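You operate a simulated robot arm through the tools that you are given. There is no shell and no other tool. Be economical: measure what you need, move in short steps, check, and stop when the job is done.

The job below is to be done with a simulated robot arm. You get a single attempt, and the scene is never put back.

TASK
Take the orange housing on the top of the dark bench and put it away on the black mat. Then put the yellow pad on the top of the dark bench away on the top of the loading table. Then take the small red bin and leave it on the grey sheet. Then take the roll of tape on the green mark on the long table and put it away on the second far wall shelf from the bottom. Then put the teal housing on the green mark on the long table away on the black mat. Then take the grey cup and leave it on top of the teal ring on the green mark on the long table. Then take the closed blue housing and put it in the low grey tote. Then take the long green housing and leave it in the black slotted tote. Then put the long teal housing in the purple tote. Then take the grey housing from the top of the grey table and leave it in the inside of the yellow crate with flaps. Then take the small carton on the top of the wooden bench and put it away on the shelf under the wooden bench. Then put the closed teal housing on the top of the wooden bench away on the back row of the long table. Do these in the order given. Set down upright: small carton.
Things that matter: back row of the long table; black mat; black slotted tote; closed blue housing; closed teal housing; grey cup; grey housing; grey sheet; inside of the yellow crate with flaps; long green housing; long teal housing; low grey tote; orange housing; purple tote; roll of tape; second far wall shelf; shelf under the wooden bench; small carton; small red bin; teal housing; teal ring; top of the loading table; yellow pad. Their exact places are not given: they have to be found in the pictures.

Only the result counts: the job must be done as asked and must still hold three seconds after the hand-in. Knocking over, shifting, dropping, spilling or breaking anything else fails it. Flat cloth is picked up by pressing the open fingertips on it (5 to 10 N) and closing them slowly along it; thin cloth reads only 2 to 8 mm in the jaws.

THE ROBOT
A 6-joint arm with a four-finger gripper on a trunk, on a base that drives. Base frame: it is fixed to the floor where the robot stands at the start and does not move with it; the origin is under the middle of the robot, x ahead of it, y to its left, z up; the surface under the hand at the start is at about z = 0.9. Lengths are in m, angles in rad, forces in N, time in s.
With the tool pointing down near the work surface it reaches from about 0.3 to 0.7 m from the robot's upright axis, wherever it stands. Its first joint turns from -2.897 to 2.897 rad. Places, roughly: back row of the long table (18x148 cm) [8.76, 1.36, 0.84]; black mat (45x24 cm) [7.62, -2.18, 0.9]; black slotted tote (40x32x18 cm) [8, -0.6, 0.9]; closed blue housing (8x12x7 cm) [8.6, 0.7, 0.9]; closed teal housing (8x12x7 cm) [1, 2.1, 0.9]; grey cup (7x6x6 cm) [8.6, 2.1, 0.9]; grey housing [1, -2.5, 0.75]; grey sheet (40x16x1 cm) [2.8, 2.4, 1.1]; inside of the yellow crate with flaps [2.7, 1.8, 0.9]; long green housing [5.75, -4.25, 1]; long teal housing [5.75, -4.5, 0.75]; low grey tote (41x29x8 cm) [8.4, 0.9, 0.9]; orange housing [0.5, 0, 1]; purple tote (40x30x18 cm) [2.3, -3, 0.9]; roll of tape (11x11x5 cm) [8.6, 1.7, 0.9]; second far wall shelf [5.7, -7.1, 0.5]; shelf under the wooden bench [0.9, 1.9, 0.4]; small carton (16x8x9 cm) [1, 1.7, 0.9]; small red bin [0.75, -0.5, 1]; teal housing [8.75, 2, 0.75]; teal ring (6x6x3 cm) [8.7, 2.1, 0.9]; top of the loading table [5.8, -4.2, 0.9]; yellow pad (4x4x4 cm) [0.6, -0.4, 0.9]. Payload 3.43 kg.
The TCP is the grasp point between the finger pads, 0.03 m short of the fingertips. In the tool frame z runs along the fingers and y along their closing line. Largest opening 0.12 m; the body of the gripper starts 0.085 m behind the TCP.
Orientation is that of the tool frame in the base frame, as a unit quaternion [w, x, y, z]. With the fingers straight down and closing along the base's y, the tool's x points along the base's -x, its y along +y and its z along -z.

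THE INTERFACE
- The arm moves only by the tool play_rows. Its argument "increments" is one flat list of numbers, 7 for each row, row after row: the shift along the base's x, y, z in units of 30 mm (1.0 is 30 mm), then the turn, a rotation vector about the base's x, y, z in units of 6 degrees (1.0 is 6 degrees), then the finger opening in m, from 0 to 0.12. In form: [x, y, z, wx, wy, wz, claw, x, y, z, wx, wy, wz, claw, ...]. A call has 1 to 8 rows; each row shifts and turns the commanded pose from where the row before left it. A call with a number of a shift or a turn outside -1 to 1 is refused whole. A row lasts 0.2 s, in which the tool goes at most 0.05 m and 0.15 rad; a call with a longer step from one row to the next is refused whole, and so is a gripper value outside its range. Where a pose cannot be reached the arm comes as near as it can. A force on the tool above 40 N (or 10 N above the force at the start of the call, whichever is more), or a blocked arm, ends the call early, and 0.2 s more pass. Each finger halts on what it meets, pressing with about 36 N; the grip force reading is that of the motor and also rises with nothing between the fingers. The clock runs only during rows and for 0.2 s after the last one: add rows that do not move to give the fingers time. It gives the time, the measured TCP pose, the force on the tool (base axes), the opening and the grip force at its end, in the units of the frame above (readings bear some noise), with the torque about the TCP (base axes, N m) and any sound that the robot's microphone picked up.
- Cameras (640 x 400 px; columns grow to the right, rows downward): "scene" is now at [0.0472, 0.0944, 1.6895]; the picture's right is [-0.55, -0.84, 0.00], its down [-0.60, 0.39, -0.70] and it looks along [0.58, -0.38, -0.72] (base axes); focal length 253 px, centre (320, 200). "wrist" rides on the gripper at [0.071, -0.017, -0.12] in the tool frame; the picture's right is [0.23, 0.97, 0.00], its down [-0.81, 0.19, -0.55] and it looks along [-0.54, 0.13, 0.83] (tool axes); focal length 275 px, centre (320, 200).
- snapshot(camera): a new picture of that camera. It takes no simulated time.
- move_column(by): slides the trunk up (or, below 0, down) by that many m; the arm and the scene camera ride with it, the base frame stays. It gives what a move gives, with no picture.
- base_move(legs): drives the robot by 1 to 6 legs, each [ahead, left, turn to the left] in m, m and rad, along the robot's own axes; the way and the turn of a leg run together, so that a leg with both is an arc; at most 1.5 m and 3.142 rad a leg. The arm and the cameras ride along, it lands a little off, and it stops where it bumps. It gives what a move gives.
- head_to(pan, tilt): turns the head with the scene camera to pan (to the left, within 2.094 rad either way) and tilt (down, from -0.506 to 1.204), counted from straight ahead of the robot. It gives what a move gives.
- measure_at(camera, pixels): there is no depth. For up to 12 entries [column, row, z] of the newest picture of that camera ("zoom" is the newest enlarged one), the place [x, y] in the base frame at which the ray of that pixel passes the height z, good to about 0.003 m. It takes no simulated time.
- inspect(camera, box): a new picture of the part [left, top, right, bottom] of that camera's present view, enlarged. It takes no simulated time.
- finish_job(): hands the job in; it is judged then, once.

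Go step by step. Measure first, check grasps and placings, and put right what went wrong. The budget is 378 turns and 342 pictures, counting those below and the enlarged ones. Unless the task says otherwise, let go and move clear before handing in.

The tools are called after "Emit:" by a JSON object that holds its "op" and its "data". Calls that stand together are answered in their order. play_rows: Moves the arm, as the interface text tells. Its arguments: {"type":"object","properties":{"increments":{"type":"array"}},"required":["increments"]} The other tools are called the same way: move_column (by) slides the trunk up or down; base_move (legs) drives the base; head_to (pan, tilt) turns the head that bears the scene camera; snapshot (camera) takes a picture; measure_at (camera, pixels) gives the place at which the rays of pixels pass given heights; inspect (camera, box) takes an enlarged picture of a part of a camera's view; finish_job () hands the job in.

At the start:

```text
time: 0.0
position: [0.3771, -0.3019, 1.2312]
tool_rot: [0.0, 0.0, 1.0, 0.0]
force: [-0.3, 0.1, -0.7]
torque: [-0.02, 0.01, -0.05]
finger_gap: 0.12
gripper_force: 0.0
trunk travel left (down, up): [-0.2, 0.24]
robot x, y, heading: [-0.0033, -0.0012, -0.003]
head pan, tilt: [-0.579, 0.801]
```

scene: 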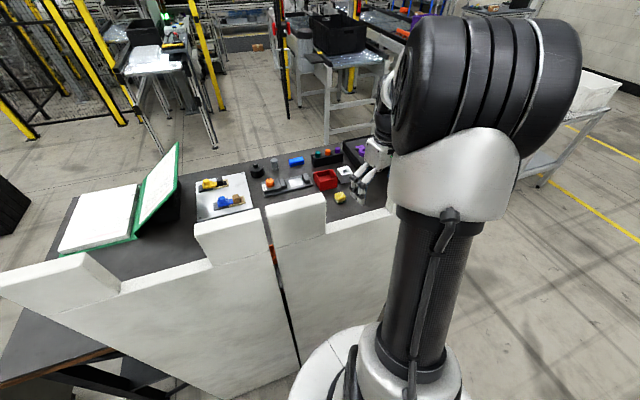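
wrist: 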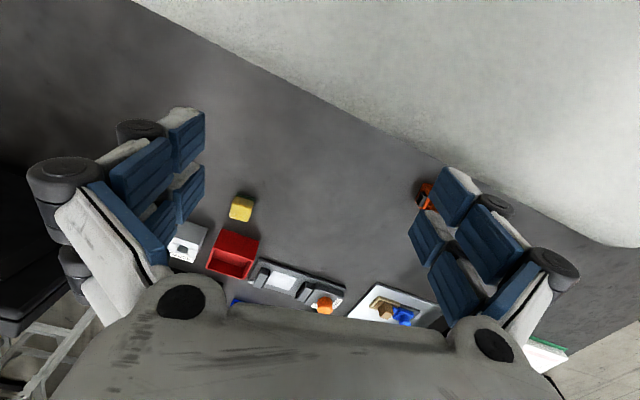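

The scene shows the dark bench with the red bin near (325,178) and yellow pad near (340,197); an orange thing shows at (425,195) in the wrist picture. I look closer first.

Emit:
{"op": "inspect", "data": {"camera": "scene", "box": [180, 130, 400, 268]}}

Emit:
{"op": "inspect", "data": {"camera": "wrist", "box": [120, 120, 480, 345]}}

Emit:
{"op": "inspect", "data": {"camera": "scene", "box": [0, 0, 400, 150]}}

```text
2.90 times, centred on (290, 199) of scene
```

zoom: 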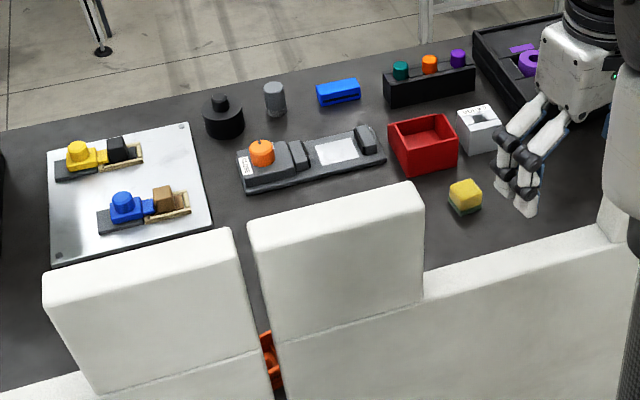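

```text
1.78 times, centred on (300, 232) of wrist
```

zoom: 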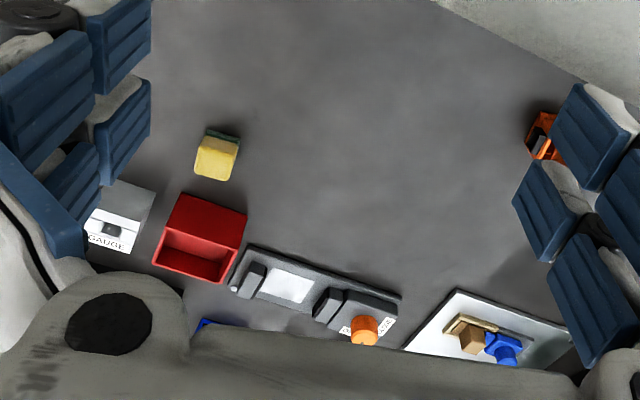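

```text
1.60 times, centred on (200, 75) of scene
```

zoom: 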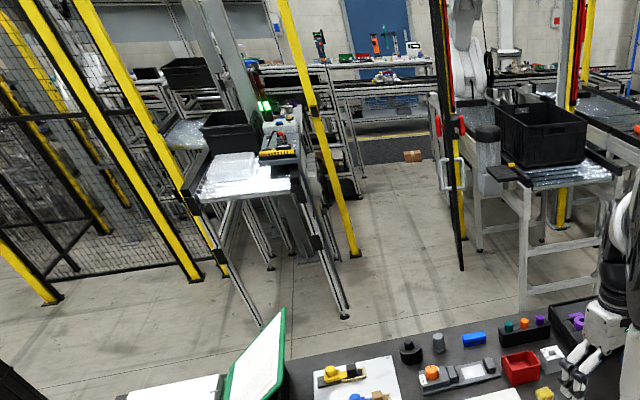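

The orange housing sits close behind the white wall, at (425,195) in the wrist picture. I measure the main things.

Emit:
{"op": "snapshot", "data": {"camera": "wrist"}}

Emit:
{"op": "measure_at", "data": {"camera": "wrist", "pixels": [[425, 195, 0.9], [241, 209, 0.92], [233, 252, 0.93], [300, 92, 0.9], [430, 155, 0.9], [130, 0, 0.9], [188, 243, 0.9]]}}

Emit:
{"op": "measure_at", "data": {"camera": "scene", "pixels": [[340, 197, 0.92], [325, 178, 0.93], [273, 252, 0.93], [325, 195, 1.1], [267, 208, 1.1], [277, 245, 1.1], [195, 230, 1.1], [260, 210, 1.1], [390, 210, 1.0], [325, 236, 1.0]]}}

```text
336 pictures are left
```

wrist: 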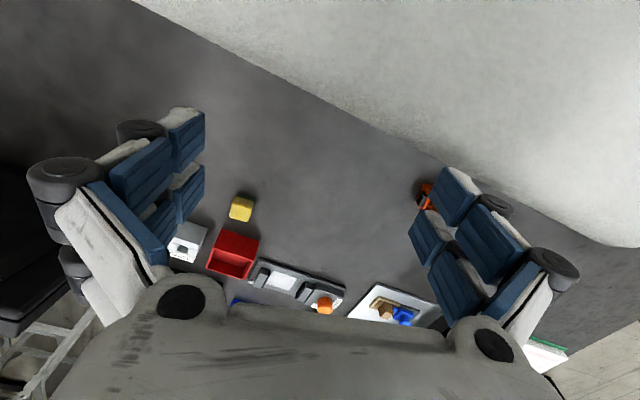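

```text
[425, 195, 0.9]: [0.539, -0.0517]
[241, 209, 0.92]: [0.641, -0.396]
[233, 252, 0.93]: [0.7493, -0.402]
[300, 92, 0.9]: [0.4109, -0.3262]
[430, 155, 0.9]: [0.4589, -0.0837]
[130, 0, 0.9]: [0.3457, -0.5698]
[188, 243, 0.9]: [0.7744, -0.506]
```

```text
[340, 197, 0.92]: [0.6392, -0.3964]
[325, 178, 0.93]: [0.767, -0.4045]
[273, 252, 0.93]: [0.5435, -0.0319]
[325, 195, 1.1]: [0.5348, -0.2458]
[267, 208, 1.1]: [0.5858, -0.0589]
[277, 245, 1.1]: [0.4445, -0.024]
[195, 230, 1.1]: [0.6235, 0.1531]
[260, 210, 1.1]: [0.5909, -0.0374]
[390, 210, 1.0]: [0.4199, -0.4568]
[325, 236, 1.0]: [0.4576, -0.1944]
```

The wall's height is unclear, so I bring the hand higher over the orange housing (about (0.54,-0.04)) to view it from above.

Emit:
{"op": "play_rows", "data": {"increments": [0.3, 0.97, 0.3, 0, 0, 0, 0.12, 0.3, 0.97, 0.3, 0, 0, 0, 0.12, 0.3, 0.97, 0.3, 0, 0, 0, 0.12, 0.3, 0.97, 0.3, 0, 0, 0, 0.12, 0.3, 0.97, 0, 0, 0, 0, 0.12, 0.3, 0.97, 0, 0, 0, 0, 0.12, 0.3, 0.97, 0, 0, 0, 0, 0.12, 0.3, 0.97, 0, 0, 0, 0, 0.12]}}

Emit:
{"op": "snapshot", "data": {"camera": "wrist"}}

Emit:
{"op": "head_to", "data": {"pan": 0, "tilt": 1.0}}

Emit:
{"op": "snapshot", "data": {"camera": "scene"}}

```text
time: 1.8
position: [0.4497, -0.0694, 1.2679]
tool_rot: [0.0, -0.001, 1.0, 0.0]
force: [-0.2, 0.9, -0.6]
torque: [-0.03, -0.01, 0.02]
finger_gap: 0.1202
gripper_force: 0.1
trunk travel left (down, up): [-0.2, 0.24]
robot x, y, heading: [-0.0006, -0.0027, 0.001]
head pan, tilt: [-0.579, 0.801]
```

```text
335 pictures are left
```

wrist: 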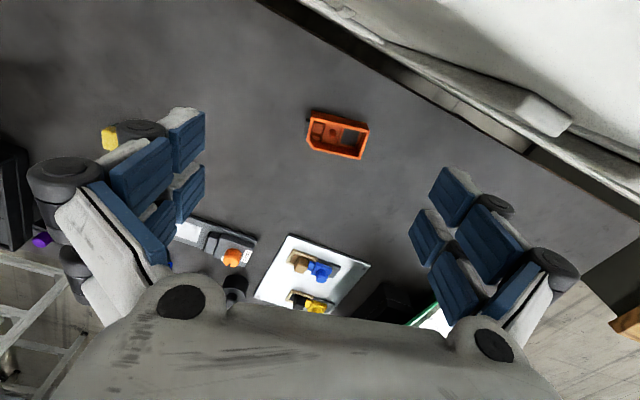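

```text
time: 2.8
position: [0.4498, -0.0706, 1.268]
tool_rot: [0.0, 0.0, 1.0, 0.0]
force: [-0.7, -0.5, 0.6]
torque: [-0.02, -0.02, 0.0]
finger_gap: 0.1203
gripper_force: 0.1
trunk travel left (down, up): [-0.2, 0.24]
robot x, y, heading: [-0.0015, 0.0041, -0.003]
head pan, tilt: [0.0, 1.0]
```

```text
334 pictures are left
```

scene: 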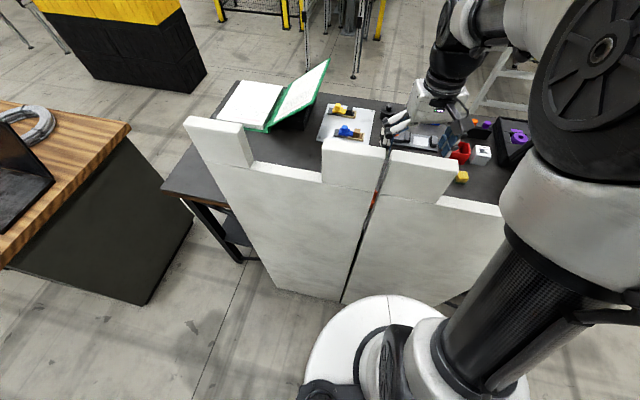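

The orange housing is clear at (338,135) in the wrist picture, an open box lying along about 15° to the y axis. I measure its top corners and base.

Emit:
{"op": "measure_at", "data": {"camera": "wrist", "pixels": [[310, 111, 0.93], [368, 128, 0.93], [360, 158, 0.93], [306, 146, 0.93], [308, 150, 0.9], [361, 159, 0.9], [300, 14, 0.9], [520, 150, 0.9], [570, 120, 1.1], [540, 92, 1.1], [400, 45, 1.1]]}}

Emit:
{"op": "inspect", "data": {"camera": "wrist", "box": [260, 80, 420, 180]}}

Emit:
{"op": "measure_at", "data": {"camera": "scene", "pixels": [[324, 140, 1.1], [455, 157, 1.1], [385, 182, 1.1], [450, 196, 1.1], [242, 125, 1.1], [185, 123, 1.1], [320, 178, 1.05], [500, 207, 1.05], [322, 183, 1.1]]}}

```text
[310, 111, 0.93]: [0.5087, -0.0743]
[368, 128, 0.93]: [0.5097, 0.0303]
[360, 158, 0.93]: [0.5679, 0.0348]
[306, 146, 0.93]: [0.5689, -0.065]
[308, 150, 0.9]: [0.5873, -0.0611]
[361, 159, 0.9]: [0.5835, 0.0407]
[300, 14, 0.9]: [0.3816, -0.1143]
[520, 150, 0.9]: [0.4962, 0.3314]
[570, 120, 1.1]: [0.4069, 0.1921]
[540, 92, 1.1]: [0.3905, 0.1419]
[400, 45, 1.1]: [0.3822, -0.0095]
```

```text
4.00 times, centred on (340, 130) of wrist
```

zoom: 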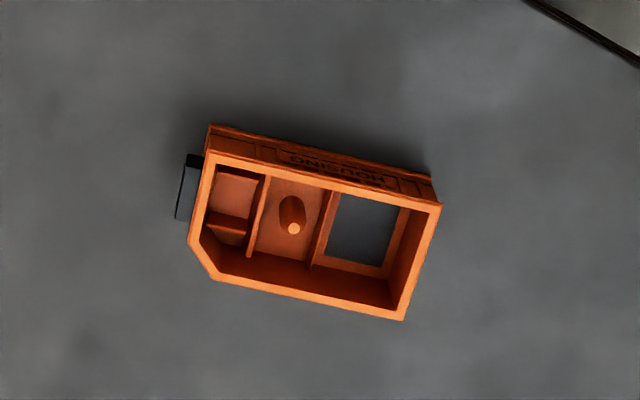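

```text
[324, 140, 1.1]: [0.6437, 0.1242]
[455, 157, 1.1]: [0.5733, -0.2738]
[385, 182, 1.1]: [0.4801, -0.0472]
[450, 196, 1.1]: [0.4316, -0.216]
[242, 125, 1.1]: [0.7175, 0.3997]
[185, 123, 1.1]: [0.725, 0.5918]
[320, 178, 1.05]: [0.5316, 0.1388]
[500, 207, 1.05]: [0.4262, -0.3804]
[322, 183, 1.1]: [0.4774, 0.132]
```

Emit:
{"op": "measure_at", "data": {"camera": "wrist", "pixels": [[311, 111.5, 0.9], [366.5, 123.5, 0.9], [311.2, 119, 0.945], [370, 131.3, 0.945], [360.5, 160, 0.945], [314, 149.5, 0.945], [307.5, 141, 0.945], [304.5, 134.5, 0.9]]}}

Emit:
{"op": "inspect", "data": {"camera": "scene", "box": [160, 70, 540, 308]}}

```text
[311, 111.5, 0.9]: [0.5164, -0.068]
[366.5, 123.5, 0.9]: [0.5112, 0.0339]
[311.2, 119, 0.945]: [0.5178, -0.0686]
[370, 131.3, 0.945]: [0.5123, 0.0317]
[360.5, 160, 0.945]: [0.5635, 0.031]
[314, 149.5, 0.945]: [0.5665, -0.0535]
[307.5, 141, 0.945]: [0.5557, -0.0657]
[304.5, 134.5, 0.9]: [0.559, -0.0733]
```

```text
1.68 times, centred on (350, 189) of scene
```

zoom: 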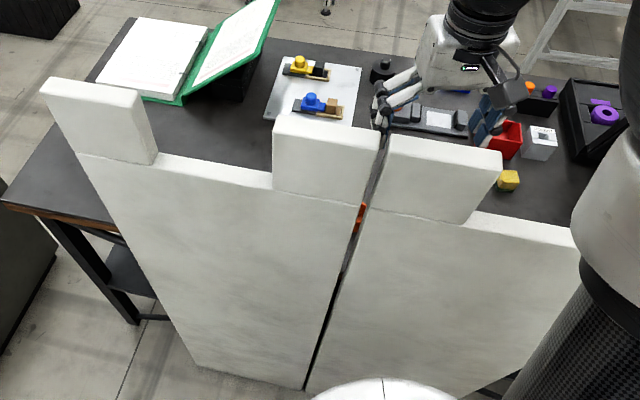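

Next I find where the white wall stands: its foot on the floor at scene pixels (343,303) and (275,290).

Emit:
{"op": "measure_at", "data": {"camera": "scene", "pixels": [[343, 303, 0], [275, 290, 0], [450, 306, 0], [322, 183, 1.2], [322, 183, 1.0], [388, 192, 1.0], [388, 192, 1.2], [243, 260, 0], [343, 303, 0.9], [275, 290, 0.9]]}}

Emit:
{"op": "inspect", "data": {"camera": "wrist", "box": [260, 0, 640, 230]}}

```text
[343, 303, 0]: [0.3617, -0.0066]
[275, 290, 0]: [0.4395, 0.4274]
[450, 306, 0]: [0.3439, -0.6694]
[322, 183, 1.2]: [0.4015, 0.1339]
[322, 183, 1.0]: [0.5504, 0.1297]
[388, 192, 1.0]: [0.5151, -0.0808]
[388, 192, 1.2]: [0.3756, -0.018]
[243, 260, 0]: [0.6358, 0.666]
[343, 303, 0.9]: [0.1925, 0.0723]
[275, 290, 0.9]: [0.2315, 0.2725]
```

```text
1.68 times, centred on (450, 115) of wrist
```

zoom: 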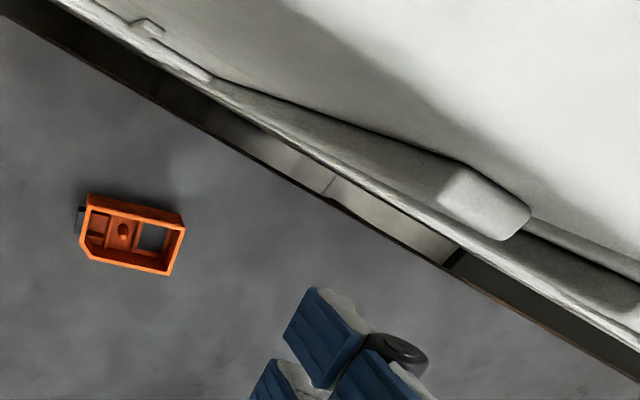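

The white wall stands at x≈0.39 and rises to about z≈1.28, between me and the bench. I raise the trunk so that the arm can come down over it steeply, and look again.

Emit:
{"op": "move_column", "data": {"by": 0.2}}

Emit:
{"op": "head_to", "data": {"pan": 0, "tilt": 1.1}}

Emit:
{"op": "snapshot", "data": {"camera": "scene"}}

Emit:
{"op": "snapshot", "data": {"camera": "wrist"}}

```text
time: 5.0
position: [0.4484, -0.0698, 1.4685]
tool_rot: [0.0, 0.0, 1.0, 0.0]
force: [0.7, 0.3, -0.4]
torque: [0.03, -0.03, 0.01]
finger_gap: 0.1201
gripper_force: 0.1
trunk travel left (down, up): [-0.4, 0.04]
robot x, y, heading: [0.0027, 0.0007, 0.003]
head pan, tilt: [0.0, 1.0]
```

```text
time: 5.6
position: [0.4493, -0.0705, 1.4666]
tool_rot: [0.0, -0.001, 1.0, 0.0]
force: [-1.0, 0.4, 1.3]
torque: [-0.06, 0.01, 0.01]
finger_gap: 0.1201
gripper_force: 0.1
trunk travel left (down, up): [-0.4, 0.04]
robot x, y, heading: [0.0009, -0.0011, 0.003]
head pan, tilt: [0.0, 1.1]
```

```text
330 pictures are left
```

scene: 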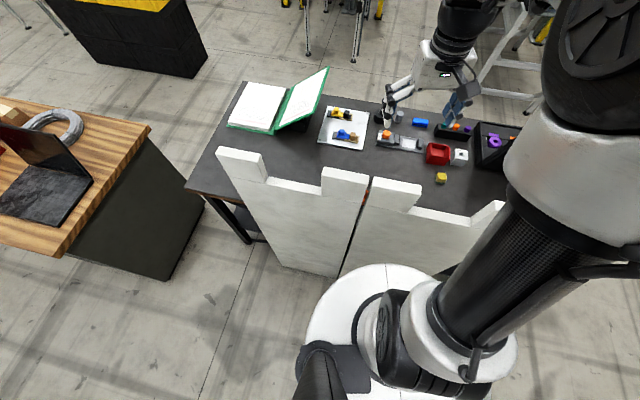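

```text
329 pictures are left
```

wrist: 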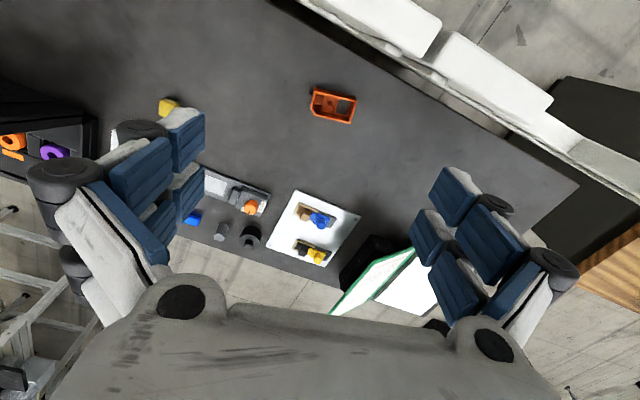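

I match the wall block corners in both pictures to get their heights.

Emit:
{"op": "measure_at", "data": {"camera": "scene", "pixels": [[369, 174, 1.0], [369, 174, 1.2], [369, 174, 1.3], [322, 168, 1.1], [322, 168, 1.2], [322, 168, 1.3], [420, 185, 1.1], [420, 185, 1.2], [420, 185, 1.3]]}}

Emit:
{"op": "measure_at", "data": {"camera": "wrist", "pixels": [[432, 62, 1.0], [432, 62, 1.1], [432, 62, 1.2], [432, 62, 1.3], [538, 118, 1.0], [538, 118, 1.1], [538, 118, 1.2], [538, 118, 1.3], [320, 13, 1.1], [320, 13, 1.2]]}}

```text
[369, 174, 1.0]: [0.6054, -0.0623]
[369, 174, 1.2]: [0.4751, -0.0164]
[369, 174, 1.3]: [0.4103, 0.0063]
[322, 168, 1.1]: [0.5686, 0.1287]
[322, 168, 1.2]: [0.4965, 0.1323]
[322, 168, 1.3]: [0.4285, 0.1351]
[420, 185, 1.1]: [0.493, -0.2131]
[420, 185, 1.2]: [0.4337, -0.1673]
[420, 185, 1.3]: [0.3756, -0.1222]
```

```text
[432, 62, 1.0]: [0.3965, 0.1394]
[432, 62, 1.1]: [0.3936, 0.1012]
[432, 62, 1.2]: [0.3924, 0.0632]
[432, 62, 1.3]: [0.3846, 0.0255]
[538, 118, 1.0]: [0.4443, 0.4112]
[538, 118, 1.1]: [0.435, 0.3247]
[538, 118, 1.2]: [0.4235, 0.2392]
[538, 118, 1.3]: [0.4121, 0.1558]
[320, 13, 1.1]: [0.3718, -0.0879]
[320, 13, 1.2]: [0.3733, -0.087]
```

Block tops come out near z≈1.32, so reaching over is tight. I check the bench's outline to see if approaching from the far side is better.

Emit:
{"op": "measure_at", "data": {"camera": "scene", "pixels": [[245, 83, 0.9], [187, 188, 0.9], [345, 93, 0.9], [480, 118, 0.9], [520, 127, 0.9], [440, 112, 0.9], [500, 165, 0.9]]}}

Emit:
{"op": "measure_at", "data": {"camera": "wrist", "pixels": [[275, 0, 0.9], [578, 182, 0.9], [335, 285, 0.9], [175, 240, 0.9], [100, 205, 0.9], [425, 310, 0.9]]}}

Emit:
{"op": "head_to", "data": {"pan": -0.5, "tilt": 0.7}}

Emit:
{"op": "snapshot", "data": {"camera": "scene"}}

Emit:
{"op": "head_to", "data": {"pan": 0.6, "tilt": 0.5}}

Emit:
{"op": "snapshot", "data": {"camera": "scene"}}

```text
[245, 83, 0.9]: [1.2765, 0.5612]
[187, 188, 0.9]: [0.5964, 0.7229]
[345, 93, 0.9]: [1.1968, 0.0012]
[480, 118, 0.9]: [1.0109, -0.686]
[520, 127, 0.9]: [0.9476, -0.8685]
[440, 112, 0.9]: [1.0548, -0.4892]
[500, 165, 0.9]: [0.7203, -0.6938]
```

```text
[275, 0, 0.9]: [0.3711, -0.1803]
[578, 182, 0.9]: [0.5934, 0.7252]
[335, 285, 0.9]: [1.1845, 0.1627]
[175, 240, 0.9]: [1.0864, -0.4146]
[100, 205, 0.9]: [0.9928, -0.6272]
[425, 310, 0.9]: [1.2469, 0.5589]
```

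```text
time: 6.6
position: [0.4503, -0.0694, 1.468]
tool_rot: [-0.001, 0.0, 1.0, 0.0]
force: [-0.6, -0.7, -0.3]
torque: [-0.03, 0.0, 0.02]
finger_gap: 0.1201
gripper_force: 0.1
trunk travel left (down, up): [-0.4, 0.04]
robot x, y, heading: [0.0025, -0.001, 0.005]
head pan, tilt: [-0.499, 0.7]
```

```text
328 pictures are left
```

scene: 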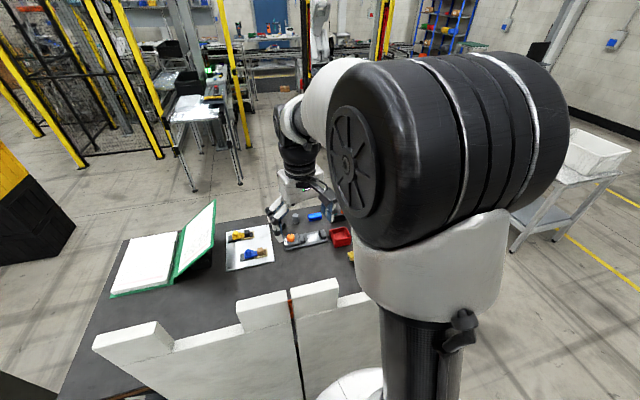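

```text
time: 7.9
position: [0.4502, -0.0701, 1.4678]
tool_rot: [0.0, 0.0, 1.0, 0.0]
force: [0.2, 0.0, 0.0]
torque: [-0.02, 0.03, -0.02]
finger_gap: 0.1201
gripper_force: 0.0
trunk travel left (down, up): [-0.4, 0.04]
robot x, y, heading: [-0.003, -0.0006, -0.0]
head pan, tilt: [0.6, 0.499]
```

```text
327 pictures are left
```

scene: 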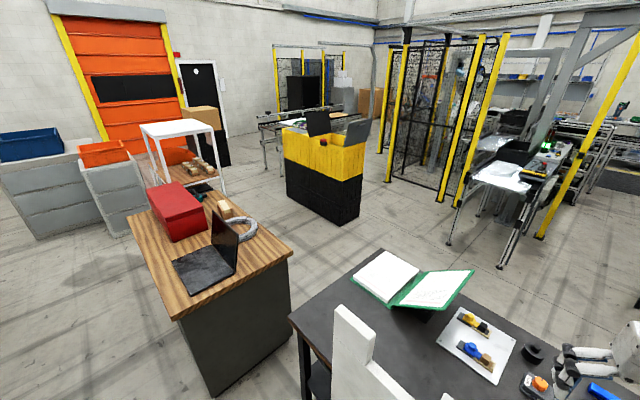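

The bench is too deep for the far side, so I go over the wall. I turn the tool by 93° (to grip the 5 cm side along x) and centre it over the housing at (0.540,-0.012), lowering partway.

Emit:
{"op": "play_rows", "data": {"increments": [0.19, 0.12, 0, 0, 0, 0.97, 0.12, 0.19, 0.12, 0, 0, 0, 0.97, 0.12, 0.19, 0.12, 0, 0, 0, 0.97, 0.12, 0.19, 0.12, 0, 0, 0, 0.97, 0.12, 0.19, 0.12, 0, 0, 0, 0.97, 0.12, 0.19, 0.12, 0, 0, 0, 0.97, 0.12, 0.19, 0.12, 0, 0, 0, 0.97, 0.12, 0.19, 0.12, 0, 0, 0, 0.97, 0.12]}}

Emit:
{"op": "play_rows", "data": {"increments": [0.19, 0.12, -0.6, 0, 0, 0.97, 0.12, 0.19, 0.12, -0.6, 0, 0, 0.97, 0.12, 0.19, 0.12, -0.6, 0, 0, 0.97, 0.12, 0.19, 0.12, -0.6, 0, 0, 0.97, 0.12, 0.19, 0.12, -0.6, 0, 0, 0.97, 0.12, 0.19, 0.12, -0.6, 0, 0, 0.97, 0.12, 0.19, 0.12, -0.6, 0, 0, 0.97, 0.12, 0.19, 0.12, -0.6, 0, 0, 0.97, 0.12]}}

Emit:
{"op": "snapshot", "data": {"camera": "wrist"}}

Emit:
{"op": "head_to", "data": {"pan": -0.2, "tilt": 0.8}}

Emit:
{"op": "snapshot", "data": {"camera": "scene"}}

```text
time: 9.7
position: [0.4951, -0.0413, 1.4689]
tool_rot: [0.0, -0.396, 0.918, 0.0]
force: [0.0, 0.5, -0.3]
torque: [-0.05, 0.01, -0.05]
finger_gap: 0.1201
gripper_force: 0.0
trunk travel left (down, up): [-0.4, 0.04]
robot x, y, heading: [0.0024, 0.0002, 0.004]
head pan, tilt: [0.6, 0.499]
```

```text
time: 11.5
position: [0.5408, -0.0135, 1.3218]
tool_rot: [0.001, 0.726, -0.688, -0.001]
force: [-0.3, 0.5, 0.9]
torque: [-0.05, 0.02, -0.02]
finger_gap: 0.12
gripper_force: 0.0
trunk travel left (down, up): [-0.4, 0.04]
robot x, y, heading: [0.0012, 0.0025, -0.003]
head pan, tilt: [0.6, 0.499]
```

```text
326 pictures are left
```

wrist: 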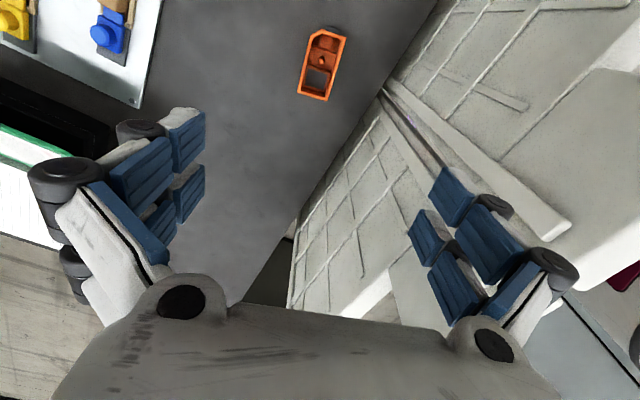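

```text
time: 12.6
position: [0.5389, -0.0122, 1.3229]
tool_rot: [0.0, 0.726, -0.688, 0.0]
force: [-0.9, 0.3, -0.4]
torque: [0.02, 0.01, -0.01]
finger_gap: 0.1202
gripper_force: 0.1
trunk travel left (down, up): [-0.4, 0.04]
robot x, y, heading: [0.0016, -0.0006, -0.001]
head pan, tilt: [-0.201, 0.799]
```

```text
325 pictures are left
```

scene: 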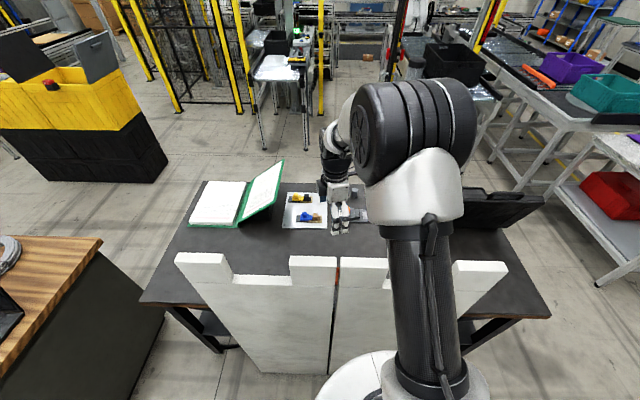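

The tool is centred with the wall ~9 cm from the nearest finger. I lower further and watch the force.

Emit:
{"op": "play_rows", "data": {"increments": [0, 0, -1, 0, 0, 0, 0.12, 0, 0, -1, 0, 0, 0, 0.12, 0, 0, -1, 0, 0, 0, 0.12, 0, 0, -1, 0, 0, 0, 0.12, 0, 0, -1, 0, 0, 0, 0.12, 0, 0, -1, 0, 0, 0, 0.12, 0, 0, -1, 0, 0, 0, 0.12, 0, 0, -1, 0, 0, 0, 0.12]}}

Emit:
{"op": "snapshot", "data": {"camera": "wrist"}}

Emit:
{"op": "snapshot", "data": {"camera": "scene"}}

```text
time: 14.4
position: [0.5383, -0.0118, 1.0812]
tool_rot: [0.0, 0.726, -0.688, 0.0]
force: [-1.0, 0.3, 0.4]
torque: [0.03, 0.0, -0.02]
finger_gap: 0.1197
gripper_force: 0.0
trunk travel left (down, up): [-0.4, 0.04]
robot x, y, heading: [0.0019, 0.0002, 0.002]
head pan, tilt: [-0.201, 0.799]
```

```text
324 pictures are left
```

wrist: 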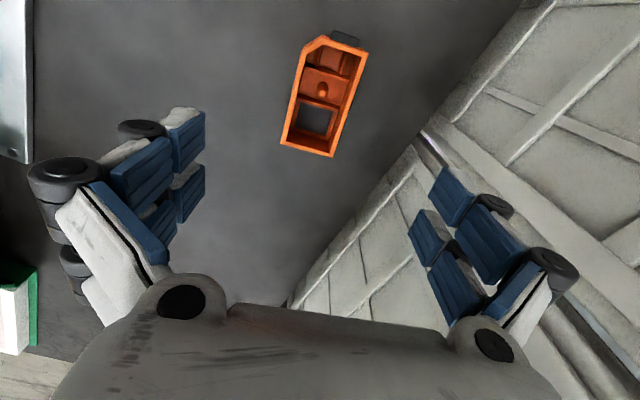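

```text
323 pictures are left
```

scene: 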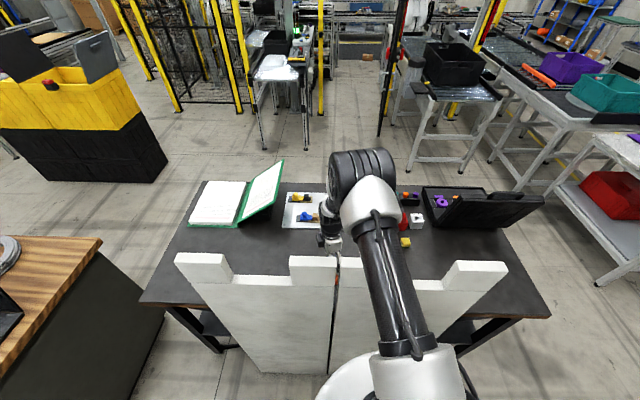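

The upper link now leans over the wall near block 2, at (390,265). I check its height along that ray before lowering more.

Emit:
{"op": "measure_at", "data": {"camera": "scene", "pixels": [[415, 365, 1.2], [415, 365, 1.4], [368, 215, 1.3], [368, 215, 1.5], [368, 215, 1.6], [362, 160, 1.3], [362, 160, 1.5], [362, 160, 1.6], [392, 275, 1.3], [392, 275, 1.4], [392, 275, 1.5]]}}

Emit:
{"op": "inspect", "data": {"camera": "scene", "box": [260, 130, 520, 300]}}

```text
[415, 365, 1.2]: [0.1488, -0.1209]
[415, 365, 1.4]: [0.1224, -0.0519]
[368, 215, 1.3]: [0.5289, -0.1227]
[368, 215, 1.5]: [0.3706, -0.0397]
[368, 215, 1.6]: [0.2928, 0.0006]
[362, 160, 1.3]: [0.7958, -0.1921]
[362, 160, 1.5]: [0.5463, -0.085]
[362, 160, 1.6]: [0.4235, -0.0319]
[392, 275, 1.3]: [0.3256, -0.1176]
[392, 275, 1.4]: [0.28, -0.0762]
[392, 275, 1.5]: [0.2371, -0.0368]
```

```text
2.35 times, centred on (390, 215) of scene
```

zoom: 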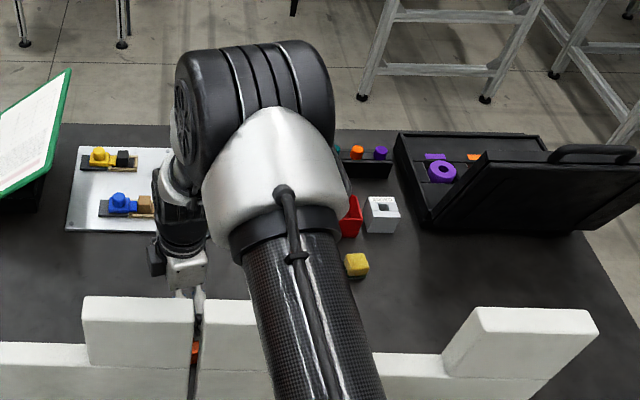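

The link runs close above the block's top, so I lift off and shift the base right, so that the link will pass over the low notch instead.

Emit:
{"op": "play_rows", "data": {"increments": [0, 0, 1, 0, 0, 0, 0.12, 0, 0, 1, 0, 0, 0, 0.12, 0, 0, 1, 0, 0, 0, 0.12, 0, 0, 1, 0, 0, 0, 0.12, 0, 0, 1, 0, 0, 0, 0.12, 0, 0, 1, 0, 0, 0, 0.12, 0, 0, 1, 0, 0, 0, 0.12, 0, 0, 1, 0, 0, 0, 0.12]}}

Emit:
{"op": "play_rows", "data": {"increments": [0, 0, 1, 0, 0, 0, 0.12, 0, 0, 1, 0, 0, 0, 0.12, 0, 0, 1, 0, 0, 0, 0.12, 0, 0, 1, 0, 0, 0, 0.12]}}

Emit:
{"op": "base_move", "data": {"legs": [[0, -0.28, 0]]}}

Emit:
{"op": "head_to", "data": {"pan": 0.2, "tilt": 1.0}}

Emit:
{"op": "snapshot", "data": {"camera": "scene"}}

```text
time: 16.2
position: [0.5421, -0.0141, 1.3264]
tool_rot: [0.0, 0.726, -0.688, 0.001]
force: [-0.2, 0.1, 0.3]
torque: [-0.01, -0.03, 0.0]
finger_gap: 0.12
gripper_force: 0.0
trunk travel left (down, up): [-0.4, 0.04]
robot x, y, heading: [0.002, -0.0005, 0.001]
head pan, tilt: [-0.201, 0.799]
```

```text
time: 17.2
position: [0.5397, -0.0116, 1.4452]
tool_rot: [0.0, 0.726, -0.687, 0.0]
force: [0.0, 1.0, 0.1]
torque: [0.0, -0.01, -0.05]
finger_gap: 0.1201
gripper_force: 0.0
trunk travel left (down, up): [-0.4, 0.04]
robot x, y, heading: [0.0001, 0.0017, -0.003]
head pan, tilt: [-0.201, 0.799]
```

```text
time: 19.2
position: [0.5398, -0.294, 1.4438]
tool_rot: [-0.001, 0.722, -0.692, 0.0]
force: [0.5, -0.3, 0.2]
torque: [-0.01, -0.02, 0.0]
finger_gap: 0.12
gripper_force: 0.0
trunk travel left (down, up): [-0.4, 0.04]
robot x, y, heading: [-0.0024, -0.2717, -0.01]
head pan, tilt: [-0.201, 0.799]
```

```text
time: 20.0
position: [0.5387, -0.2928, 1.444]
tool_rot: [0.001, 0.722, -0.692, 0.0]
force: [0.1, -0.2, -0.2]
torque: [-0.01, 0.03, -0.04]
finger_gap: 0.1199
gripper_force: 0.1
trunk travel left (down, up): [-0.4, 0.04]
robot x, y, heading: [-0.0034, -0.2719, -0.015]
head pan, tilt: [0.201, 1.0]
```

```text
321 pictures are left
```

scene: 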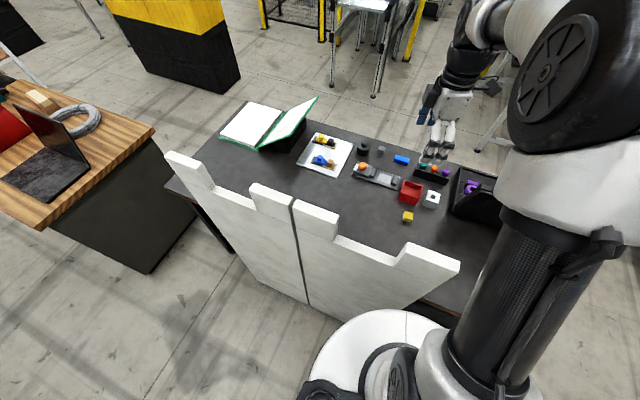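

Emit:
{"op": "measure_at", "data": {"camera": "scene", "pixels": [[338, 214, 1.3], [338, 214, 1.2], [338, 214, 1.1], [338, 236, 1.2], [338, 236, 1.1], [338, 236, 1.0], [405, 242, 1.3], [405, 242, 1.1], [392, 262, 1.2], [392, 262, 1.1], [410, 190, 0.94], [407, 216, 0.92]]}}

```text
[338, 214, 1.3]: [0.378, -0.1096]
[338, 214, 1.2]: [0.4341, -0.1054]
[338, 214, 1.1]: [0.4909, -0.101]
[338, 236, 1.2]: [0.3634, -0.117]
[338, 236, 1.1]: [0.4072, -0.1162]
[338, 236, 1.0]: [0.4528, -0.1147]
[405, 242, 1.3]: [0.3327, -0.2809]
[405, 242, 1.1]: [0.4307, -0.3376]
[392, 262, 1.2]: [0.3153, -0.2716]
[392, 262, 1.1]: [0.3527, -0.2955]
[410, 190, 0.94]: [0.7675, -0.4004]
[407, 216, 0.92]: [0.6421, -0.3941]
```

The notch (y −0.12…−0.28, top ≈1.2) lies where the link will pass. I bring the tool over the housing again.

Emit:
{"op": "play_rows", "data": {"increments": [0, 1, 0, 0, 0, 0, 0.12, 0, 1, 0, 0, 0, 0, 0.12, 0, 1, 0, 0, 0, 0, 0.12, 0, 1, 0, 0, 0, 0, 0.12, 0, 1, 0, 0, 0, 0, 0.12, 0, 1, 0, 0, 0, 0, 0.12, 0, 1, 0, 0, 0, 0, 0.12, 0, 1, 0, 0, 0, 0, 0.12]}}

Emit:
{"op": "play_rows", "data": {"increments": [0, 0.7, -0.5, 0, 0, 0, 0.12, 0, 0.7, -1, 0, 0, 0, 0.12, 0, 0, -1, 0, 0, 0, 0.12, 0, 0, -1, 0, 0, 0, 0.12, 0, 0, -1, 0, 0, 0, 0.12, 0, 0, -1, 0, 0, 0, 0.12, 0, 0, -1, 0, 0, 0, 0.12, 0, 0, -1, 0, 0, 0, 0.12]}}

Emit:
{"op": "snapshot", "data": {"camera": "scene"}}

Emit:
{"op": "snapshot", "data": {"camera": "wrist"}}

```text
time: 21.8
position: [0.5394, -0.0512, 1.4469]
tool_rot: [0.001, 0.722, -0.691, 0.001]
force: [0.0, 0.2, 1.0]
torque: [-0.02, 0.03, -0.01]
finger_gap: 0.1197
gripper_force: 0.1
trunk travel left (down, up): [-0.4, 0.04]
robot x, y, heading: [0.0004, -0.2744, -0.011]
head pan, tilt: [0.201, 1.0]
```

```text
time: 23.6
position: [0.5397, -0.0082, 1.2194]
tool_rot: [-0.001, 0.723, -0.691, 0.0]
force: [0.0, 0.4, 0.1]
torque: [0.03, 0.0, 0.04]
finger_gap: 0.12
gripper_force: 0.1
trunk travel left (down, up): [-0.4, 0.04]
robot x, y, heading: [-0.0012, -0.2772, -0.007]
head pan, tilt: [0.201, 1.0]
```

```text
320 pictures are left
```

scene: 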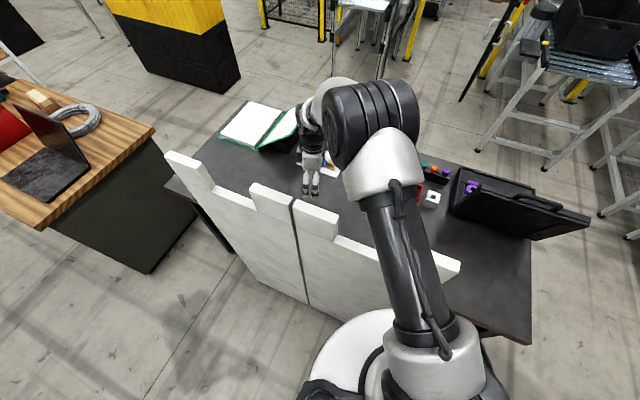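

```text
319 pictures are left
```

wrist: 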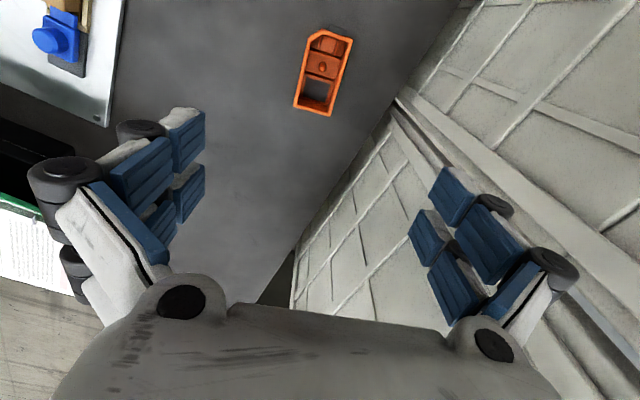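

The link now crosses over the notch. I lower on, to 1.01.

Emit:
{"op": "play_rows", "data": {"increments": [0, 0, -1, 0, 0, 0, 0.12, 0, 0, -1, 0, 0, 0, 0.12, 0, 0, -1, 0, 0, 0, 0.12, 0, 0, -1, 0, 0, 0, 0.12, 0, 0, -1, 0, 0, 0, 0.12, 0, 0, -1, 0, 0, 0, 0.12, 0, 0, -1, 0, 0, 0, 0.12]}}

Emit:
{"op": "snapshot", "data": {"camera": "scene"}}

Emit:
{"op": "snapshot", "data": {"camera": "wrist"}}

```text
time: 25.2
position: [0.539, -0.0119, 1.0107]
tool_rot: [-0.001, 0.723, -0.691, 0.0]
force: [0.1, -0.1, 0.4]
torque: [-0.01, 0.01, 0.01]
finger_gap: 0.1198
gripper_force: 0.2
trunk travel left (down, up): [-0.4, 0.04]
robot x, y, heading: [0.0007, -0.2743, -0.009]
head pan, tilt: [0.201, 1.0]
```

```text
318 pictures are left
```

scene: 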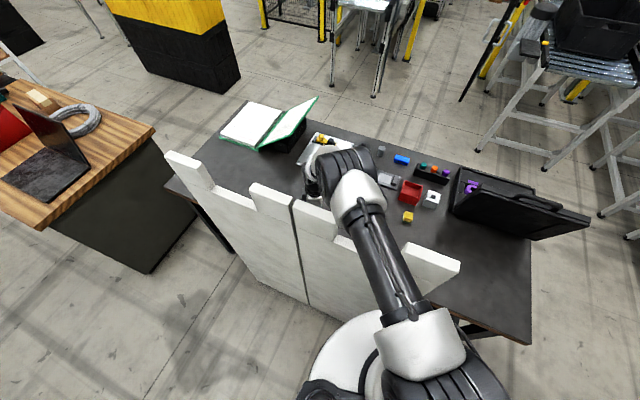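

```text
317 pictures are left
```

wrist: 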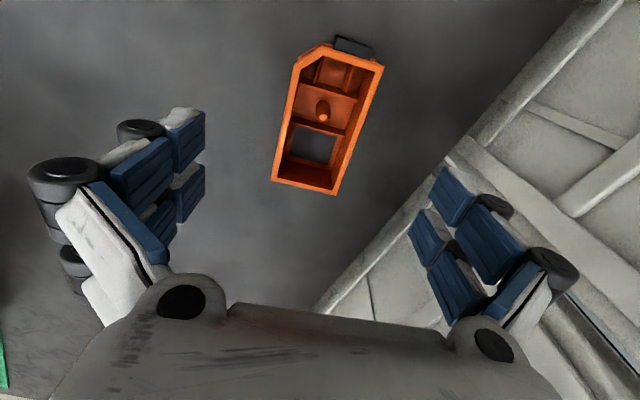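

Emit:
{"op": "measure_at", "data": {"camera": "wrist", "pixels": [[272, 181, 0.945], [334, 194, 0.945], [383, 66, 0.945], [330, 48, 0.945], [294, 68, 0.945]]}}

Emit:
{"op": "play_rows", "data": {"increments": [0, 0, -0.8, 0, 0, 0, 0.12, 0, 0, -0.8, 0, 0, 0, 0.12, 0, 0, -0.8, 0, 0, 0, 0.12, 0, 0, 0, 0, 0, 0, 0.12]}}

Emit:
{"op": "snapshot", "data": {"camera": "wrist"}}

```text
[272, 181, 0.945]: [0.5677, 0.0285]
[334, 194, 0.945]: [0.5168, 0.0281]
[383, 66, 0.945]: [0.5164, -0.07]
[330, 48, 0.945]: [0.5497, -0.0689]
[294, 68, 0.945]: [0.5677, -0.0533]
```

```text
time: 26.2
position: [0.5382, -0.0108, 0.939]
tool_rot: [0.0, 0.722, -0.692, 0.0]
force: [0.4, 0.4, 0.1]
torque: [0.03, 0.01, 0.0]
finger_gap: 0.12
gripper_force: 0.0
trunk travel left (down, up): [-0.4, 0.04]
robot x, y, heading: [-0.0024, -0.2757, -0.009]
head pan, tilt: [0.201, 1.0]
```

```text
316 pictures are left
```

wrist: 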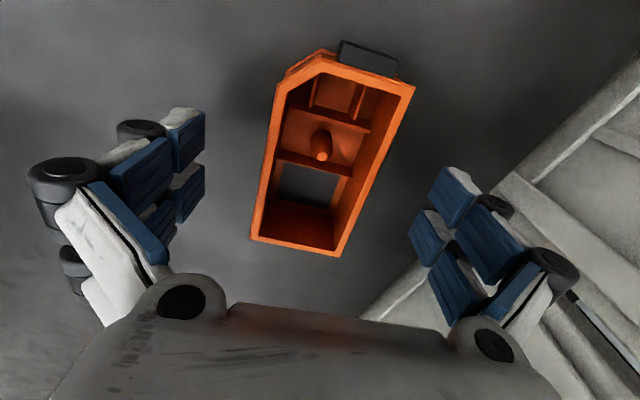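

TCP projects at about (320,190), inside the housing. I nudge +3 mm in x and close.

Emit:
{"op": "play_rows", "data": {"increments": [0.12, -0.1, -0.05, 0, 0, 0, 0.1, 0, 0, 0, 0, 0, 0, 0.08, 0, 0, 0, 0, 0, 0, 0.06, 0, 0, 0, 0, 0, 0, 0.045, 0, 0, 0, 0, 0, 0, 0.03, 0, 0, 0, 0, 0, 0, 0.02, 0, 0, 0, 0, 0, 0, 0.02]}}

Emit:
{"op": "play_rows", "data": {"increments": [0, 0, 0.3, 0, 0, 0, 0.02, 0, 0, 0.7, 0, 0, 0, 0.02, 0, 0, 1, 0, 0, 0, 0.02]}}

Emit:
{"op": "snapshot", "data": {"camera": "wrist"}}

```text
time: 27.8
position: [0.5414, -0.0143, 0.9369]
tool_rot: [0.0, 0.722, -0.691, -0.001]
force: [0.8, 0.0, 1.1]
torque: [0.03, -0.02, 0.01]
finger_gap: 0.0538
gripper_force: 30.4
trunk travel left (down, up): [-0.4, 0.04]
robot x, y, heading: [-0.0021, -0.2763, -0.015]
head pan, tilt: [0.201, 1.0]
```

```text
time: 28.6
position: [0.5417, -0.0156, 0.9945]
tool_rot: [0.0, 0.723, -0.691, 0.0]
force: [0.4, -0.5, -1.0]
torque: [0.05, -0.02, 0.01]
finger_gap: 0.0535
gripper_force: 35.6
trunk travel left (down, up): [-0.4, 0.04]
robot x, y, heading: [-0.0018, -0.2768, -0.013]
head pan, tilt: [0.201, 1.0]
```

```text
315 pictures are left
```

wrist: 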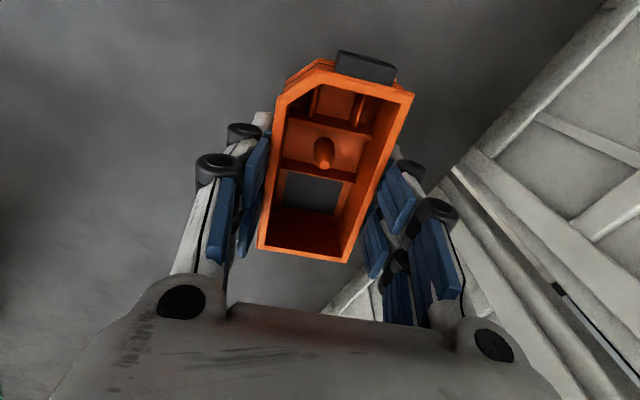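

The housing is held (gap 0.0535). I lift it over the wall.

Emit:
{"op": "play_rows", "data": {"increments": [0, 0, 1, 0, 0, 0, 0.02, 0, 0, 1, 0, 0, 0, 0.02, 0, 0, 1, 0, 0, 0, 0.02, 0, 0, 1, 0, 0, 0, 0.02, 0, 0, 1, 0, 0, 0, 0.02, 0, 0, 1, 0, 0, 0, 0.02, 0, 0, 1, 0, 0, 0, 0.02, 0, 0, 1, 0, 0, 0, 0.02]}}

Emit:
{"op": "play_rows", "data": {"increments": [0, 0, 1, 0, 0, 0, 0.02, 0, 0, 1, 0, 0, 0, 0.02, 0, 0, 1, 0, 0, 0, 0.02, 0, 0, 1, 0, 0, 0, 0.02, 0, 0, 1, 0, 0, 0, 0.02, 0, 0, 1, 0, 0, 0, 0.02, 0, 0, 1, 0, 0, 0, 0.02, 0, 0, 1, 0, 0, 0, 0.02]}}

Emit:
{"op": "base_move", "data": {"legs": [[-0.4, 0, 0]]}}

Emit:
{"op": "head_to", "data": {"pan": -0.9, "tilt": 0.3}}

Emit:
{"op": "snapshot", "data": {"camera": "scene"}}

Emit:
{"op": "head_to", "data": {"pan": -1.8, "tilt": 0.3}}

Emit:
{"op": "snapshot", "data": {"camera": "scene"}}

Emit:
{"op": "head_to", "data": {"pan": 0.2, "tilt": 0.3}}

Emit:
{"op": "snapshot", "data": {"camera": "scene"}}

```text
time: 30.4
position: [0.5394, -0.0162, 1.2348]
tool_rot: [0.0, 0.722, -0.692, 0.0]
force: [-0.4, 0.9, -1.6]
torque: [0.02, -0.03, -0.01]
finger_gap: 0.0536
gripper_force: 36.2
trunk travel left (down, up): [-0.4, 0.04]
robot x, y, heading: [-0.0039, -0.2793, -0.017]
head pan, tilt: [0.201, 1.0]
```

```text
time: 32.2
position: [0.5428, -0.0154, 1.4772]
tool_rot: [0.001, 0.722, -0.692, 0.001]
force: [-0.2, 0.0, -0.8]
torque: [0.01, 0.0, 0.0]
finger_gap: 0.0531
gripper_force: 35.9
trunk travel left (down, up): [-0.4, 0.04]
robot x, y, heading: [-0.0038, -0.2786, -0.014]
head pan, tilt: [0.201, 1.0]
```

```text
time: 34.7
position: [0.1465, -0.006, 1.4758]
tool_rot: [0.0, 0.727, -0.686, 0.0]
force: [-0.8, 0.5, -1.6]
torque: [-0.01, 0.01, -0.02]
finger_gap: 0.0534
gripper_force: 35.8
trunk travel left (down, up): [-0.4, 0.04]
robot x, y, heading: [-0.3903, -0.2737, 0.003]
head pan, tilt: [0.201, 1.0]
```

```text
time: 36.0
position: [0.149, -0.0061, 1.4761]
tool_rot: [0.0, 0.727, -0.687, 0.0]
force: [0.1, -0.2, -1.9]
torque: [0.03, -0.01, -0.05]
finger_gap: 0.0533
gripper_force: 35.5
trunk travel left (down, up): [-0.4, 0.04]
robot x, y, heading: [-0.393, -0.2722, 0.003]
head pan, tilt: [-0.901, 0.3]
```

```text
314 pictures are left
```

scene: 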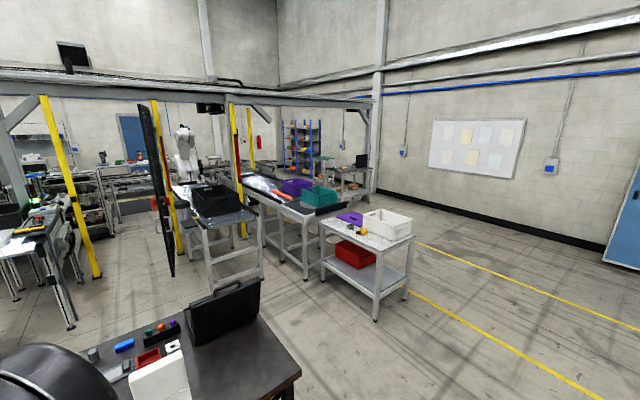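

```text
time: 37.2
position: [0.1477, -0.005, 1.4756]
tool_rot: [0.001, 0.727, -0.686, 0.0]
force: [-0.2, -0.3, -1.1]
torque: [0.02, 0.04, 0.01]
finger_gap: 0.0532
gripper_force: 36.1
trunk travel left (down, up): [-0.4, 0.04]
robot x, y, heading: [-0.3907, -0.2722, 0.003]
head pan, tilt: [-1.799, 0.3]
```

```text
313 pictures are left
```

scene: 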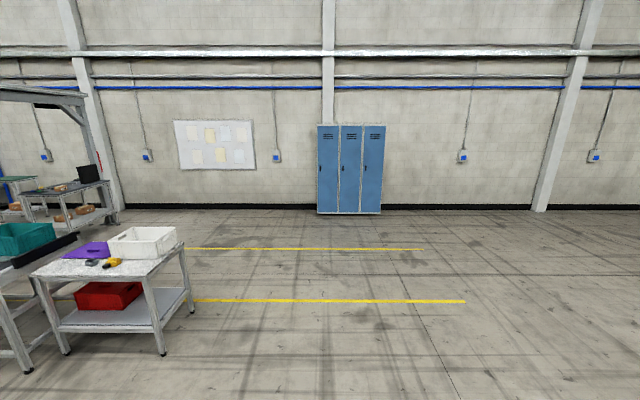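

```text
time: 39.1
position: [0.148, -0.0053, 1.4761]
tool_rot: [0.0, 0.727, -0.686, 0.0]
force: [-0.4, -1.2, -1.1]
torque: [-0.01, 0.02, -0.01]
finger_gap: 0.0534
gripper_force: 36.2
trunk travel left (down, up): [-0.4, 0.04]
robot x, y, heading: [-0.3889, -0.2735, 0.006]
head pan, tilt: [0.201, 0.3]
```

```text
312 pictures are left
```

scene: 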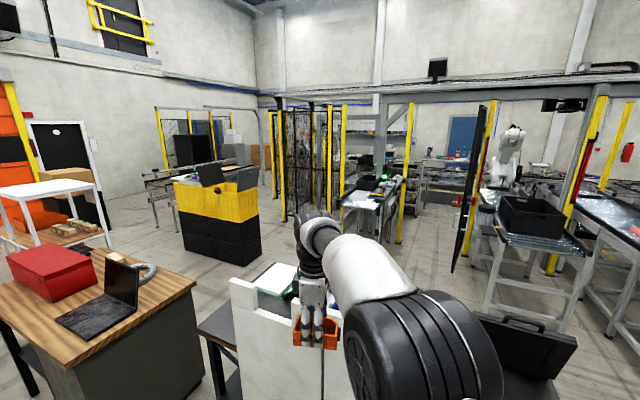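

I need floor positions to plan the drive. I look right again and measure table feet.

Emit:
{"op": "head_to", "data": {"pan": -0.8, "tilt": 0.4}}

Emit:
{"op": "snapshot", "data": {"camera": "scene"}}

Emit:
{"op": "inspect", "data": {"camera": "scene", "box": [100, 80, 420, 280]}}

```text
time: 40.4
position: [0.1483, -0.0053, 1.476]
tool_rot: [0.001, 0.727, -0.686, 0.0]
force: [-0.5, 0.5, -1.8]
torque: [0.03, 0.04, 0.06]
finger_gap: 0.0532
gripper_force: 35.6
trunk travel left (down, up): [-0.4, 0.04]
robot x, y, heading: [-0.3881, -0.2716, 0.002]
head pan, tilt: [-0.799, 0.4]
```

```text
311 pictures are left
```

scene: 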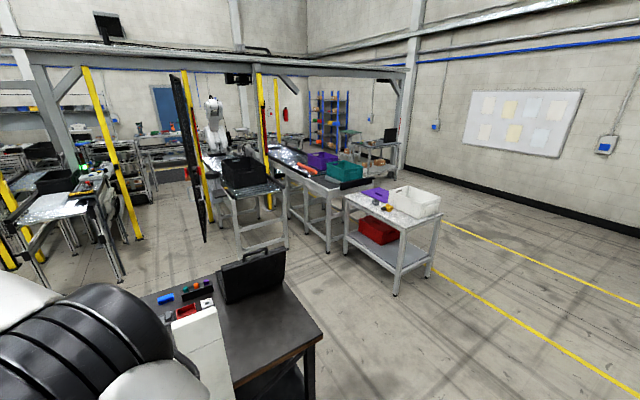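

```text
2.00 times, centred on (260, 180) of scene
```

zoom: 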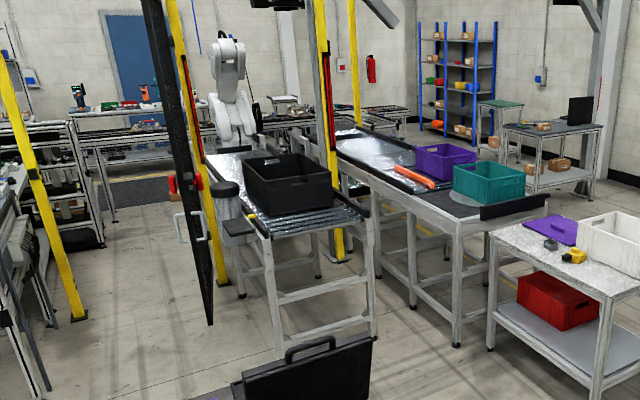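

Emit:
{"op": "measure_at", "data": {"camera": "scene", "pixels": [[347, 257, 0], [396, 295, 0], [430, 277, 0], [330, 252, 0], [240, 255, 0], [287, 248, 0], [205, 241, 0], [137, 239, 0], [322, 155, 0.9], [345, 172, 0.9], [242, 165, 0.9]]}}

Emit:
{"op": "measure_at", "data": {"camera": "scene", "pixels": [[330, 155, 0.0], [318, 147, 0.0], [272, 210, 0], [380, 165, 0], [405, 175, 0], [340, 125, 0.5], [355, 140, 0.9]]}}

```text
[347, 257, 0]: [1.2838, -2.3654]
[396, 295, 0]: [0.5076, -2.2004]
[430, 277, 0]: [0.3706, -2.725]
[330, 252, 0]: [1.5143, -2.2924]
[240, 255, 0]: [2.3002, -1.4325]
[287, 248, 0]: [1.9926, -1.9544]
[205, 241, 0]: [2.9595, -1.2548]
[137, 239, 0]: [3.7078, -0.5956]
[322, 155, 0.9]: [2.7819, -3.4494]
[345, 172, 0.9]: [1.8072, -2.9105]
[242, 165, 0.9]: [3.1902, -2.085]
```

```text
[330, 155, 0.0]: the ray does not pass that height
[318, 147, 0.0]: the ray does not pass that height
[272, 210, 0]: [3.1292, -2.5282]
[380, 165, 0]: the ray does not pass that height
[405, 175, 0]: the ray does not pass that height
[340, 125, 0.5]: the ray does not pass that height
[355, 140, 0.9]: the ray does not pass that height
```

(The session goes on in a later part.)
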